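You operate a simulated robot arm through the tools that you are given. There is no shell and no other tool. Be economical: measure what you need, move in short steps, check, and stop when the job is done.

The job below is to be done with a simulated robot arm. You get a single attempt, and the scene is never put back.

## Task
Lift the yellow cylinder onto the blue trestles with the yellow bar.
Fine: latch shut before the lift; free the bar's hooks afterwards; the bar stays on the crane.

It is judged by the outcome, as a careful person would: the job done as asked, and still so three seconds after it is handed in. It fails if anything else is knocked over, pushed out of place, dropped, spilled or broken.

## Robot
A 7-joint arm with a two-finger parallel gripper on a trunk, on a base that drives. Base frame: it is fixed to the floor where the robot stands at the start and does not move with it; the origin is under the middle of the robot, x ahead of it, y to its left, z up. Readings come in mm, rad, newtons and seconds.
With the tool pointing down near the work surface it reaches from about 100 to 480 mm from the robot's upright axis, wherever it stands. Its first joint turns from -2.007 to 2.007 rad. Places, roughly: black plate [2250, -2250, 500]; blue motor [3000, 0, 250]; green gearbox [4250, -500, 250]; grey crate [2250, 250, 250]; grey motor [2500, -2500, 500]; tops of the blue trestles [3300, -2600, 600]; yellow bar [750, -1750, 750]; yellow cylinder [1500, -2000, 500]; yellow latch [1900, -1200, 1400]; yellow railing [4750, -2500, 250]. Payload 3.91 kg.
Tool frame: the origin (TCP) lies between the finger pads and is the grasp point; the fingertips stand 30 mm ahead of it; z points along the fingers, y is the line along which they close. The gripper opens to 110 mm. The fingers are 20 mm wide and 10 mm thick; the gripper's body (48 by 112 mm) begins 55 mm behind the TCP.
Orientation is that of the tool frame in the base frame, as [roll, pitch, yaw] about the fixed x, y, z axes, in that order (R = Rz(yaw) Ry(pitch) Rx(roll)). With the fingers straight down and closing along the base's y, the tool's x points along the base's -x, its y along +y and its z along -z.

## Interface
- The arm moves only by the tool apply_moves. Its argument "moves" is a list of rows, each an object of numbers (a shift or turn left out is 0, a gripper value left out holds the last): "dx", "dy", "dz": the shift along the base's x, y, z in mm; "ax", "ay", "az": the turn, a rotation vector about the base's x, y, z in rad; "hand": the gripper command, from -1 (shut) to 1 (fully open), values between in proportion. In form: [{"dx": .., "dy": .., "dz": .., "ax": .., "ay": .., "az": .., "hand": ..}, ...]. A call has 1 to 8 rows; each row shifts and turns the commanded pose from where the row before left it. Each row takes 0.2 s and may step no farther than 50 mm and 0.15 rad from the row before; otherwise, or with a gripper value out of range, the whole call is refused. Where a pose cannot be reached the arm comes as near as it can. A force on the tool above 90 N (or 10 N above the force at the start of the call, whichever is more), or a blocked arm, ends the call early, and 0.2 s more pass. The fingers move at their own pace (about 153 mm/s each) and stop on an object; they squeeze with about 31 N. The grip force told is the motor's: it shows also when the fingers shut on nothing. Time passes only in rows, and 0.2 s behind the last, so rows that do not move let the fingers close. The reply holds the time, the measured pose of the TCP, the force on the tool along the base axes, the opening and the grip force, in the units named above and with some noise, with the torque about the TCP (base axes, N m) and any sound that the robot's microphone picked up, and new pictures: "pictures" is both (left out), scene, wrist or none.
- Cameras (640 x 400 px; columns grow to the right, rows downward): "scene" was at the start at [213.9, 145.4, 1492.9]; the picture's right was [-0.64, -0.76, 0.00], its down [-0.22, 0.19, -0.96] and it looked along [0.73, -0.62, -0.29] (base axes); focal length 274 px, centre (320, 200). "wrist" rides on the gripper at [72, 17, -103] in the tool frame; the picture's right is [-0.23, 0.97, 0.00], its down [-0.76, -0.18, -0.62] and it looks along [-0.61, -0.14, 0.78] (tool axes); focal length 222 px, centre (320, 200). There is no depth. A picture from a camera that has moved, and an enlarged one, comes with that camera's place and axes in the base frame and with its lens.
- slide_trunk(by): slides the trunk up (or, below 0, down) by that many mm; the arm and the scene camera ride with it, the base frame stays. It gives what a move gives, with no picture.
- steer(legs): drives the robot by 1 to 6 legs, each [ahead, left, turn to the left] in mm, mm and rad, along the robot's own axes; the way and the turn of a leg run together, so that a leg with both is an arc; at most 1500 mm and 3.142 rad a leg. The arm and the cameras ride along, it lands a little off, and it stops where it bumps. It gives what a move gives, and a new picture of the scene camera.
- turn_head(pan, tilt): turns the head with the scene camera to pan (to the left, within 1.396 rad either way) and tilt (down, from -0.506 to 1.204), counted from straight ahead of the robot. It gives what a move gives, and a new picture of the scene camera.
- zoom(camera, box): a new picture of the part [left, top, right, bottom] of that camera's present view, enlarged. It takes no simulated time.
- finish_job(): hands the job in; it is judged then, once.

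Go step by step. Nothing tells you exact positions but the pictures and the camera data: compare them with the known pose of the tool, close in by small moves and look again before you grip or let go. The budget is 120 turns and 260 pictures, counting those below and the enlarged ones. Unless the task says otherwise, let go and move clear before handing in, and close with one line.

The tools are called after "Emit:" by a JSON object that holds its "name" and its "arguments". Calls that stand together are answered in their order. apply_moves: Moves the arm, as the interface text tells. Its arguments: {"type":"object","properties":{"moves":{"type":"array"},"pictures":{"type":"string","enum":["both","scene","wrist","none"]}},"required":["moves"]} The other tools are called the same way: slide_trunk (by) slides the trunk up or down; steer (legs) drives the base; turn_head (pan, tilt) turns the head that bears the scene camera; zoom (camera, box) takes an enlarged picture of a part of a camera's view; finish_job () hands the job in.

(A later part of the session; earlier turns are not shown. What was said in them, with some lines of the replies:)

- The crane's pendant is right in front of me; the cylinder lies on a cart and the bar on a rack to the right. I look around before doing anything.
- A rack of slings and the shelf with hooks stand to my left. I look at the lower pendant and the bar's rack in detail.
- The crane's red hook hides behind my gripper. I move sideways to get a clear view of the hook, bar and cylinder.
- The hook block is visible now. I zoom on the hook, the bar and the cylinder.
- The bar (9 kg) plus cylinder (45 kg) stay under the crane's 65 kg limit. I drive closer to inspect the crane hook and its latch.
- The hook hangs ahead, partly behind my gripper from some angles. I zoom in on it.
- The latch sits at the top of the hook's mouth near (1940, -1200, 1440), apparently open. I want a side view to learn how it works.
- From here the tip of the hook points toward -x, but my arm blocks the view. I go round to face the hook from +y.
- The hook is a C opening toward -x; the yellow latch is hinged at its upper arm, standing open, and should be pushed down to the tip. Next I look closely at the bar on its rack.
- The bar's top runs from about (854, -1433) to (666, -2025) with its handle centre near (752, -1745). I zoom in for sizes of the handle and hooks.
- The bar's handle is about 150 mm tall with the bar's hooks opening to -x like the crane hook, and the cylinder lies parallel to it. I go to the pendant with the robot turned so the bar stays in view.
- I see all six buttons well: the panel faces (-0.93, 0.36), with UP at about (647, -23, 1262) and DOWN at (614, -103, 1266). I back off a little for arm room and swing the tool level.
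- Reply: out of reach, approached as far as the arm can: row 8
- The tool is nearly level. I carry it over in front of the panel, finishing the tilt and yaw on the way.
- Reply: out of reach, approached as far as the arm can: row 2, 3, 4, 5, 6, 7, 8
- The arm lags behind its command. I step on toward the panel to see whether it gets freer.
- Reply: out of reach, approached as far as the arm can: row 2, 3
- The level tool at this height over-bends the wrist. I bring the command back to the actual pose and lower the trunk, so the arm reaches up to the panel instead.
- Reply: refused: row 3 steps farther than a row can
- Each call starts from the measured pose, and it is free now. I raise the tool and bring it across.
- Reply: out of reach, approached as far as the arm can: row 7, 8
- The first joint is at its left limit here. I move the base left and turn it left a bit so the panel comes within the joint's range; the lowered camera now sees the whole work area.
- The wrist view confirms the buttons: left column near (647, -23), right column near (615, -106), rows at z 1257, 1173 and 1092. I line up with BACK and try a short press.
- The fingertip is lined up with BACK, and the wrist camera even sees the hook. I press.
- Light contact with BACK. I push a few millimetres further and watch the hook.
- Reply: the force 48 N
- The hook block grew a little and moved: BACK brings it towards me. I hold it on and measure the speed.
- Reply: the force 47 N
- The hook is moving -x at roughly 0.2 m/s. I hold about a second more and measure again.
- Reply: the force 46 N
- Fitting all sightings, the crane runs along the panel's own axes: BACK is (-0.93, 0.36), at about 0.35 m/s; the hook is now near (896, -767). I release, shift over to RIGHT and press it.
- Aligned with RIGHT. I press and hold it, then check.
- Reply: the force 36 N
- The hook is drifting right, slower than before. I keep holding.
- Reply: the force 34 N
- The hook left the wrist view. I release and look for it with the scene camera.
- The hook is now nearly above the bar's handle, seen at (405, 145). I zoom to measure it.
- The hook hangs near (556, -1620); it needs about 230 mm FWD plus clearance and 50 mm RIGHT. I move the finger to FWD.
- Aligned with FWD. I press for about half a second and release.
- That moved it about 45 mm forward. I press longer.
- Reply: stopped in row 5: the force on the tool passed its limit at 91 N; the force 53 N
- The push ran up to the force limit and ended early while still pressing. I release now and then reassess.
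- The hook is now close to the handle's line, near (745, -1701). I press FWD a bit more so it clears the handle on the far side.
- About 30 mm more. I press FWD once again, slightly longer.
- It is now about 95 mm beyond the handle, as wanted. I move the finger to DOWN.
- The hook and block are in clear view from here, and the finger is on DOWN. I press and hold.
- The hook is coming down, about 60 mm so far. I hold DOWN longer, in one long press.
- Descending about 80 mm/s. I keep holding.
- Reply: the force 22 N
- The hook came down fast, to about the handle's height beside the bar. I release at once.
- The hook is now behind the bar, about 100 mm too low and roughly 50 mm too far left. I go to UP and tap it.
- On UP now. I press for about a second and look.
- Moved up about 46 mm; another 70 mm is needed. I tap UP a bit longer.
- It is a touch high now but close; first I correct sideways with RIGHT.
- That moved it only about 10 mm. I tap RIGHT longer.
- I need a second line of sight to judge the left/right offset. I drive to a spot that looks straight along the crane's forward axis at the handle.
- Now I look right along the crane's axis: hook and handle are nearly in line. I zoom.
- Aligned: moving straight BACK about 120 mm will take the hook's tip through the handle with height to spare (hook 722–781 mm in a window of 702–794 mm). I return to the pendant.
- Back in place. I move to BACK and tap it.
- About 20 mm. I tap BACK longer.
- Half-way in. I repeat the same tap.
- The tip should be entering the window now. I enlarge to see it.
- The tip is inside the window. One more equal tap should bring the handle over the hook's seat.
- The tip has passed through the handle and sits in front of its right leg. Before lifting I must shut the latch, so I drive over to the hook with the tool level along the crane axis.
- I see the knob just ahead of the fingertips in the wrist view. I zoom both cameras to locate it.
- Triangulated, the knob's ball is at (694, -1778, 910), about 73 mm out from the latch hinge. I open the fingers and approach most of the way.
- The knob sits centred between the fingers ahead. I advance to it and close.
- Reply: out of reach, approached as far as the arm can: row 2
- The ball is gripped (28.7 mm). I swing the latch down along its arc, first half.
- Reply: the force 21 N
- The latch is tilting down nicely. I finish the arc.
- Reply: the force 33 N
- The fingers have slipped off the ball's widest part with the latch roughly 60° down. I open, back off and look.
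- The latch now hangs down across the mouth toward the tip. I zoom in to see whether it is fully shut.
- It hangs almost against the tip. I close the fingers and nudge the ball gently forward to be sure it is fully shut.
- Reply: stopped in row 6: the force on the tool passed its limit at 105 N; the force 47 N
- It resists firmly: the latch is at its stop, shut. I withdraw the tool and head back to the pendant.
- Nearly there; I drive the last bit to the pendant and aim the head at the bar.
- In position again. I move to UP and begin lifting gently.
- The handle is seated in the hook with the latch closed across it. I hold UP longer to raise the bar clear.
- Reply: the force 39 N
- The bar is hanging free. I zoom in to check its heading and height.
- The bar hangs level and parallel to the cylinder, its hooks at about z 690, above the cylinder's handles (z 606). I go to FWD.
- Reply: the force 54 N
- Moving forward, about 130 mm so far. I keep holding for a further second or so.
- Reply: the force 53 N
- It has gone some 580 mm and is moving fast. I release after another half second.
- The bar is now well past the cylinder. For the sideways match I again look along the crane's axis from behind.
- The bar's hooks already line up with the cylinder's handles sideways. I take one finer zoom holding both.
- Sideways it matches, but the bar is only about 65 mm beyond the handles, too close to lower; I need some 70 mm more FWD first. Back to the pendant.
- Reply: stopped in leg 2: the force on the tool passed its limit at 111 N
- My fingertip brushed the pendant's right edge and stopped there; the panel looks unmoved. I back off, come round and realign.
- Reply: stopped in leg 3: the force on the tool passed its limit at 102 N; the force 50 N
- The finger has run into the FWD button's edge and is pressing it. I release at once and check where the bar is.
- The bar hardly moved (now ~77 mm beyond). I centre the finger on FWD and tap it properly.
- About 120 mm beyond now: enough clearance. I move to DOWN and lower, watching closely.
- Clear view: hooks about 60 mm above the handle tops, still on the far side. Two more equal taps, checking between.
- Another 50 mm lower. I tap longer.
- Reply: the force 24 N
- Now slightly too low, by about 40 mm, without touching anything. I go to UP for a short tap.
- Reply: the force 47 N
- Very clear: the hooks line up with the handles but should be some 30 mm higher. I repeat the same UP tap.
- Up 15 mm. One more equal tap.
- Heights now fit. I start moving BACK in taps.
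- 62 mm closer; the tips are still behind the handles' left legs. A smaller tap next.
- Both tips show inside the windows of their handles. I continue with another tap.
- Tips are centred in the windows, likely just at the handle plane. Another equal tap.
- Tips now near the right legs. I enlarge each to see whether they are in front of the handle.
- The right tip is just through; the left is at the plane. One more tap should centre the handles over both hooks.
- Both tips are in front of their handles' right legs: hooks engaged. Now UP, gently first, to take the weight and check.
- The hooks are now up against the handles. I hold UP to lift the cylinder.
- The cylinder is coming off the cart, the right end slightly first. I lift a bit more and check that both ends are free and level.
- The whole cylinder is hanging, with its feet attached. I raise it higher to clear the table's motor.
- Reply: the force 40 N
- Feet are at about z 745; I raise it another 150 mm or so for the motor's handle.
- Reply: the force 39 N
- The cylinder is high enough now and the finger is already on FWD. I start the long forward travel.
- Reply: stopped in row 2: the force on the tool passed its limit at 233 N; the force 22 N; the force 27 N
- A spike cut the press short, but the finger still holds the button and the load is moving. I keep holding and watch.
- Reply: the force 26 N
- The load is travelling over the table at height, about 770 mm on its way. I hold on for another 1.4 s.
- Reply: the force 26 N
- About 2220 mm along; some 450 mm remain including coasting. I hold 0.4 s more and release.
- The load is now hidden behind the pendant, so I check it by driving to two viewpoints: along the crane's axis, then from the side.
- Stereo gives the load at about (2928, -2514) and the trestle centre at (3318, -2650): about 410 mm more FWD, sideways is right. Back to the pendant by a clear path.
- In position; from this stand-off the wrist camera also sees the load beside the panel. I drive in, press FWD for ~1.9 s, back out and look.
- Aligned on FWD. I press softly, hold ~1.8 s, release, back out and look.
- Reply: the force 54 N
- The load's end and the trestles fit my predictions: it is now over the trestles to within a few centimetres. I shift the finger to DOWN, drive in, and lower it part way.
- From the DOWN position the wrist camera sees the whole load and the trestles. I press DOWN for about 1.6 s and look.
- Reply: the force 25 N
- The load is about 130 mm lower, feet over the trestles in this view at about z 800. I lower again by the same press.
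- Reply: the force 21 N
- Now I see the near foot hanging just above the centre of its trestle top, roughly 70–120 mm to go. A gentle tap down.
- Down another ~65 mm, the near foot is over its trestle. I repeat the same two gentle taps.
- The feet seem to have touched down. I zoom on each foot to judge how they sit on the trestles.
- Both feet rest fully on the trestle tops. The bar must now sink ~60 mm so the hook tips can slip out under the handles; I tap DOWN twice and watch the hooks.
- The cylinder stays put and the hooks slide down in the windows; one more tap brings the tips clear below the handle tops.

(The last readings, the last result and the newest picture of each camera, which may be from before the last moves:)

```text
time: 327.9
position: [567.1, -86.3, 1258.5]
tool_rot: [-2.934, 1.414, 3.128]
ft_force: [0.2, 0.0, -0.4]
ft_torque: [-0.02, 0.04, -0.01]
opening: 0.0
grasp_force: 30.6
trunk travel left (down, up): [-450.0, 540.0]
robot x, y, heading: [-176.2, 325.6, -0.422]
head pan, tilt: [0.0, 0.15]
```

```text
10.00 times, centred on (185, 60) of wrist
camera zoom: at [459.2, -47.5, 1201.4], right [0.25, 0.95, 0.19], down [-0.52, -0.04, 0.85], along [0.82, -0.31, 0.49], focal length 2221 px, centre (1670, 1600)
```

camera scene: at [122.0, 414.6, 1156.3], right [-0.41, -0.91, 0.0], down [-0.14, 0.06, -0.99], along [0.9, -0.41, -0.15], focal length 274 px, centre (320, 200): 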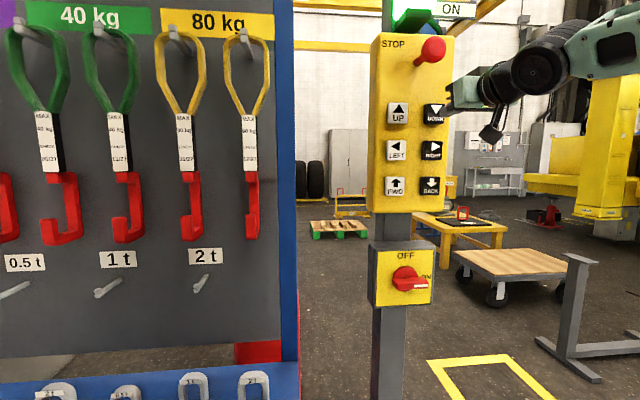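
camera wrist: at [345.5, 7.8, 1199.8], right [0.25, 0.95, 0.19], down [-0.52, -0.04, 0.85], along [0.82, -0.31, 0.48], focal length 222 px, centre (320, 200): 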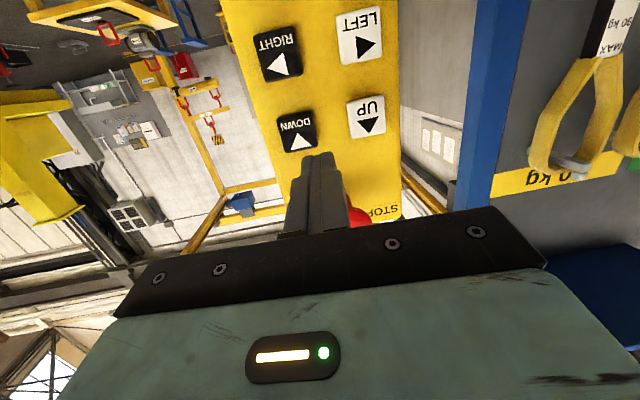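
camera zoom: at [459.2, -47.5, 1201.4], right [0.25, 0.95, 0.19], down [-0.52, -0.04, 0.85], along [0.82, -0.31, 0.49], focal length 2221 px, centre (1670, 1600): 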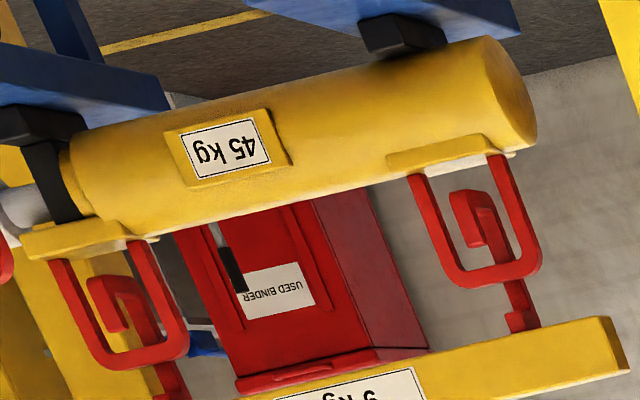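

The tips are clear by about 30 mm all round. I go to FWD, press for about a second, return and look.

Emit:
{"name": "apply_moves", "arguments": {"moves": [{"dx": 8, "dy": 20, "dz": -40}, {"dx": 8, "dy": 20, "dz": -40}, {"dx": 8, "dy": 20, "dz": -40}, {"dx": 8, "dy": 19, "dz": -41}, {}], "pictures": "wrist"}}

Emit:
{"name": "apply_moves", "arguments": {"moves": [{"dx": 13, "dy": -5}, {"dx": 9, "dy": -4}, {"dx": 4, "dy": -2}, {}, {}, {}, {}, {"dx": -26, "dy": 11}], "pictures": "none"}}

Emit:
{"name": "apply_moves", "arguments": {"moves": [{"dx": -8, "dy": -20, "dz": 40}, {"dx": -8, "dy": -20, "dz": 40}, {"dx": -8, "dy": -20, "dz": 40}, {"dx": -8, "dy": -20, "dz": 41}, {}], "pictures": "none"}}

Emit:
{"name": "zoom", "arguments": {"camera": "wrist", "box": [155, 40, 215, 80]}}

```text
time: 329.1
position: [596.8, -6.1, 1092.6]
tool_rot: [-2.933, 1.415, 3.129]
ft_force: [0.0, -1.0, -0.1]
ft_torque: [0.01, -0.01, -0.02]
opening: 0.4
grasp_force: 31.2
trunk travel left (down, up): [-450.0, 540.0]
robot x, y, heading: [-175.5, 323.8, -0.424]
head pan, tilt: [0.0, 0.15]
camera wrist: at [489.0, 33.2, 1036.0], right [0.25, 0.95, 0.19], down [-0.52, -0.04, 0.85], along [0.82, -0.31, 0.49], focal length 222 px, centre (320, 200)
```

wrist: 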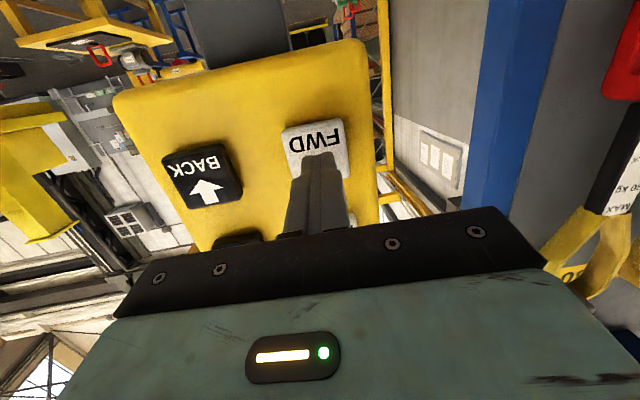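

```text
time: 330.9
position: [599.8, -8.7, 1096.5]
tool_rot: [-2.93, 1.421, 3.127]
ft_force: [0.2, -0.3, -0.1]
ft_torque: [0.01, -0.06, 0.0]
opening: 0.0
grasp_force: 31.3
trunk travel left (down, up): [-450.0, 540.0]
robot x, y, heading: [-175.1, 321.1, -0.428]
head pan, tilt: [0.0, 0.15]
```

```text
time: 332.1
position: [569.1, -87.0, 1259.7]
tool_rot: [-2.933, 1.415, 3.128]
ft_force: [-0.7, 0.2, 0.2]
ft_torque: [-0.03, -0.01, -0.01]
opening: 0.3
grasp_force: 31.1
trunk travel left (down, up): [-450.0, 540.0]
robot x, y, heading: [-175.9, 319.7, -0.425]
head pan, tilt: [0.0, 0.15]
```

```text
10.00 times, centred on (185, 60) of wrist
camera zoom: at [461.5, -47.8, 1201.8], right [0.25, 0.95, 0.19], down [-0.52, -0.04, 0.85], along [0.82, -0.31, 0.49], focal length 2221 px, centre (1670, 1600)
```

zoom: 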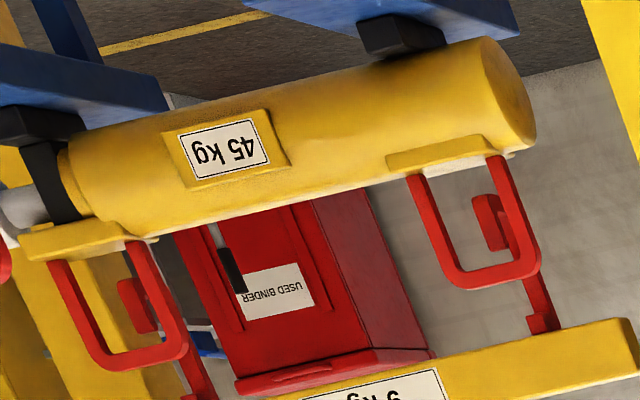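

The hooks have moved ~100 mm forward and are now behind the handles, clear. I raise the bar with UP, then look.

Emit:
{"name": "apply_moves", "arguments": {"moves": [{"dx": 11, "dy": 27}, {"dx": 11, "dy": 27}, {"dx": 10, "dy": 26}, {}], "pictures": "wrist"}}

Emit:
{"name": "apply_moves", "arguments": {"moves": [{"dx": 13, "dy": -5}, {"dx": 9, "dy": -3}, {"dx": 3, "dy": -1.5}, {}, {}, {}, {"dx": -25, "dy": 9.5}, {}], "pictures": "none"}}

Emit:
{"name": "apply_moves", "arguments": {"moves": [{"dx": -11, "dy": -27}, {"dx": -11, "dy": -27}, {"dx": -10, "dy": -26}, {}], "pictures": "none"}}

Emit:
{"name": "zoom", "arguments": {"camera": "wrist", "box": [145, 30, 225, 100]}}

```text
time: 333.1
position: [601.8, -6.3, 1258.0]
tool_rot: [-2.933, 1.416, 3.126]
ft_force: [0.3, 0.9, -0.3]
ft_torque: [0.02, -0.02, 0.02]
opening: 0.1
grasp_force: 31.0
trunk travel left (down, up): [-450.0, 540.0]
robot x, y, heading: [-178.9, 325.8, -0.426]
head pan, tilt: [0.0, 0.15]
camera wrist: at [492.9, 32.7, 1200.8], right [0.25, 0.95, 0.19], down [-0.52, -0.04, 0.85], along [0.82, -0.31, 0.49], focal length 222 px, centre (320, 200)
```

wrist: 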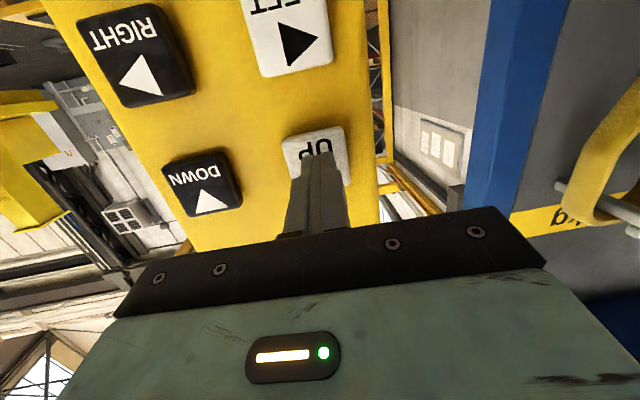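

```text
time: 334.9
position: [598.2, -6.5, 1258.3]
tool_rot: [-2.932, 1.416, 3.126]
ft_force: [-0.6, 1.3, 0.0]
ft_torque: [0.02, -0.01, 0.04]
opening: 0.1
grasp_force: 31.4
trunk travel left (down, up): [-450.0, 540.0]
robot x, y, heading: [-177.1, 325.5, -0.423]
head pan, tilt: [0.0, 0.15]
```

```text
time: 335.9
position: [565.9, -85.9, 1257.4]
tool_rot: [-2.934, 1.415, 3.126]
ft_force: [0.8, 0.2, 0.0]
ft_torque: [0.01, 0.02, 0.02]
opening: 0.0
grasp_force: 30.6
trunk travel left (down, up): [-450.0, 540.0]
robot x, y, heading: [-173.6, 329.4, -0.425]
head pan, tilt: [0.0, 0.15]
```

```text
5.71 times, centred on (185, 65) of wrist
camera zoom: at [457.7, -47.2, 1199.8], right [0.25, 0.95, 0.19], down [-0.52, -0.04, 0.85], along [0.82, -0.31, 0.49], focal length 1269 px, centre (1091, 971)
```

zoom: 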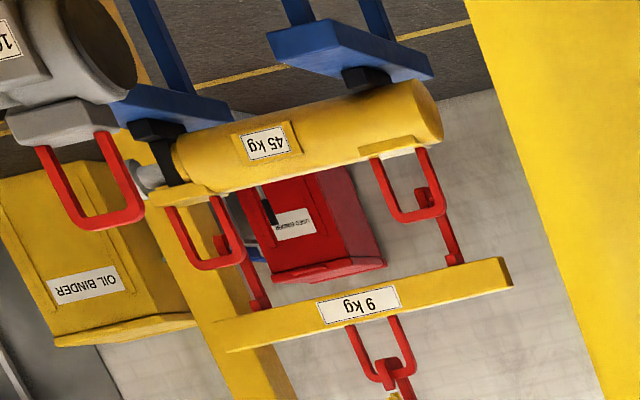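

The cylinder stays on the trestles while the hooks rise free behind the handles. I raise the bar well clear.

Emit:
{"name": "apply_moves", "arguments": {"moves": [{"dx": 11, "dy": 27}, {"dx": 11, "dy": 27}, {"dx": 11, "dy": 26}, {}], "pictures": "none"}}

Emit:
{"name": "apply_moves", "arguments": {"moves": [{"dx": 13, "dy": -5}, {"dx": 9, "dy": -3}, {"dx": 3, "dy": -1.5}, {}, {}, {}, {}, {}], "pictures": "none"}}

Emit:
{"name": "apply_moves", "arguments": {"moves": [{}, {"dx": -25, "dy": 9.5}, {"dx": -11, "dy": -27}, {"dx": -11, "dy": -27}, {"dx": -11, "dy": -26}, {}], "pictures": "none"}}

Emit:
{"name": "zoom", "arguments": {"camera": "wrist", "box": [120, 20, 260, 160]}}

```text
time: 336.9
position: [599.8, -4.1, 1258.9]
tool_rot: [-2.933, 1.417, 3.126]
ft_force: [0.1, 0.1, 0.2]
ft_torque: [-0.02, -0.02, 0.0]
opening: 0.1
grasp_force: 31.6
trunk travel left (down, up): [-450.0, 540.0]
robot x, y, heading: [-172.5, 323.1, -0.428]
head pan, tilt: [0.0, 0.15]
```

```text
time: 338.7
position: [625.2, -13.4, 1259.1]
tool_rot: [-2.934, 1.414, 3.126]
ft_force: [-39.8, 17.2, -16.4]
ft_torque: [0.04, 0.27, 0.23]
opening: 0.0
grasp_force: 31.2
trunk travel left (down, up): [-450.0, 540.0]
robot x, y, heading: [-178.7, 323.7, -0.425]
head pan, tilt: [0.0, 0.15]
```

```text
time: 340.1
position: [566.3, -87.0, 1258.7]
tool_rot: [-2.935, 1.414, 3.123]
ft_force: [-0.6, -0.9, 0.1]
ft_torque: [0.02, 0.0, 0.0]
opening: 0.2
grasp_force: 30.7
trunk travel left (down, up): [-450.0, 540.0]
robot x, y, heading: [-176.4, 321.9, -0.425]
head pan, tilt: [0.0, 0.15]
```

```text
2.86 times, centred on (190, 90) of wrist
camera zoom: at [458.6, -47.4, 1201.2], right [0.25, 0.95, 0.19], down [-0.52, -0.04, 0.85], along [0.82, -0.31, 0.49], focal length 635 px, centre (691, 514)
```

zoom: 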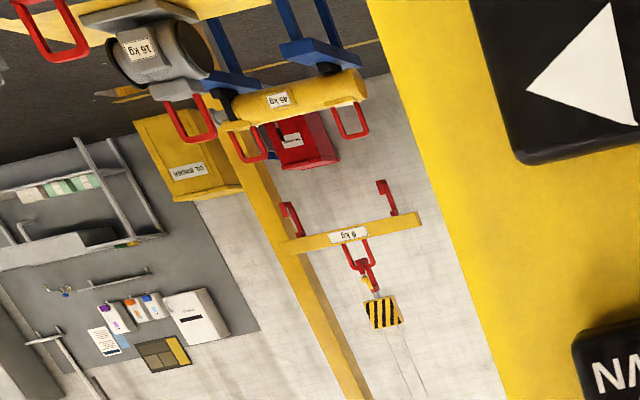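

The bar hangs free and level on the latched hook, the cylinder rests on both trestles. I back away from the pendant and take a last look.

Emit:
{"name": "steer", "arguments": {"legs": [[-180, 10, 0]]}}

Emit:
{"name": "zoom", "arguments": {"camera": "wrist", "box": [140, 20, 240, 120]}}

```text
time: 341.6
position: [409.0, -6.0, 1258.8]
tool_rot: [-2.934, 1.416, 3.123]
ft_force: [-0.6, 0.2, -0.2]
ft_torque: [0.0, 0.01, 0.01]
opening: 0.2
grasp_force: 30.9
trunk travel left (down, up): [-450.0, 540.0]
robot x, y, heading: [-332.2, 410.2, -0.422]
head pan, tilt: [0.0, 0.15]
camera scene: at [-35.6, 496.1, 1156.3], right [-0.41, -0.91, 0.0], down [-0.14, 0.06, -0.99], along [0.9, -0.41, -0.15], focal length 274 px, centre (320, 200)
```

scene: 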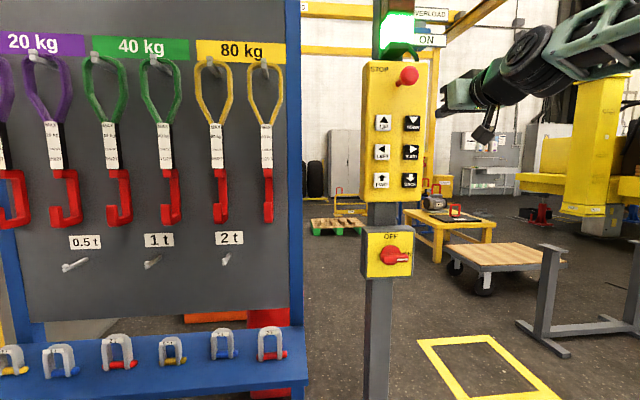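

```text
4.00 times, centred on (190, 70) of wrist
camera zoom: at [299.8, 33.0, 1201.1], right [0.25, 0.95, 0.19], down [-0.52, -0.04, 0.85], along [0.82, -0.31, 0.49], focal length 888 px, centre (840, 720)
```

zoom: 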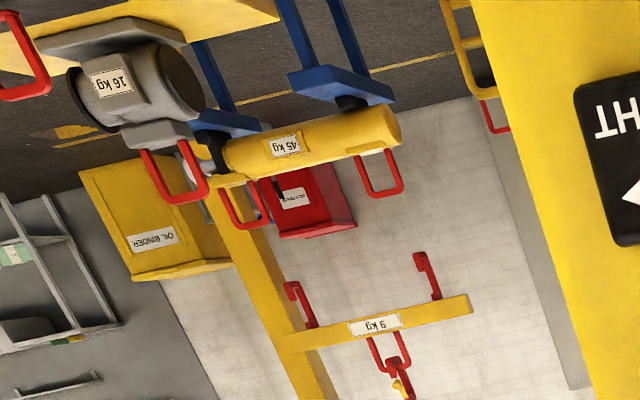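

Everything is at rest: the cylinder is on the trestles, the bar is free on the latched crane hook, and I am clear of the pendant. I hand the job in.

Emit:
{"name": "finish_job", "arguments": {}}

```text
The job is handed in.
```

The yellow cylinder rests with both feet on the blue trestles. The latch was shut before the lift, and the bar now hangs from the crane with both its hooks free of the cylinder.
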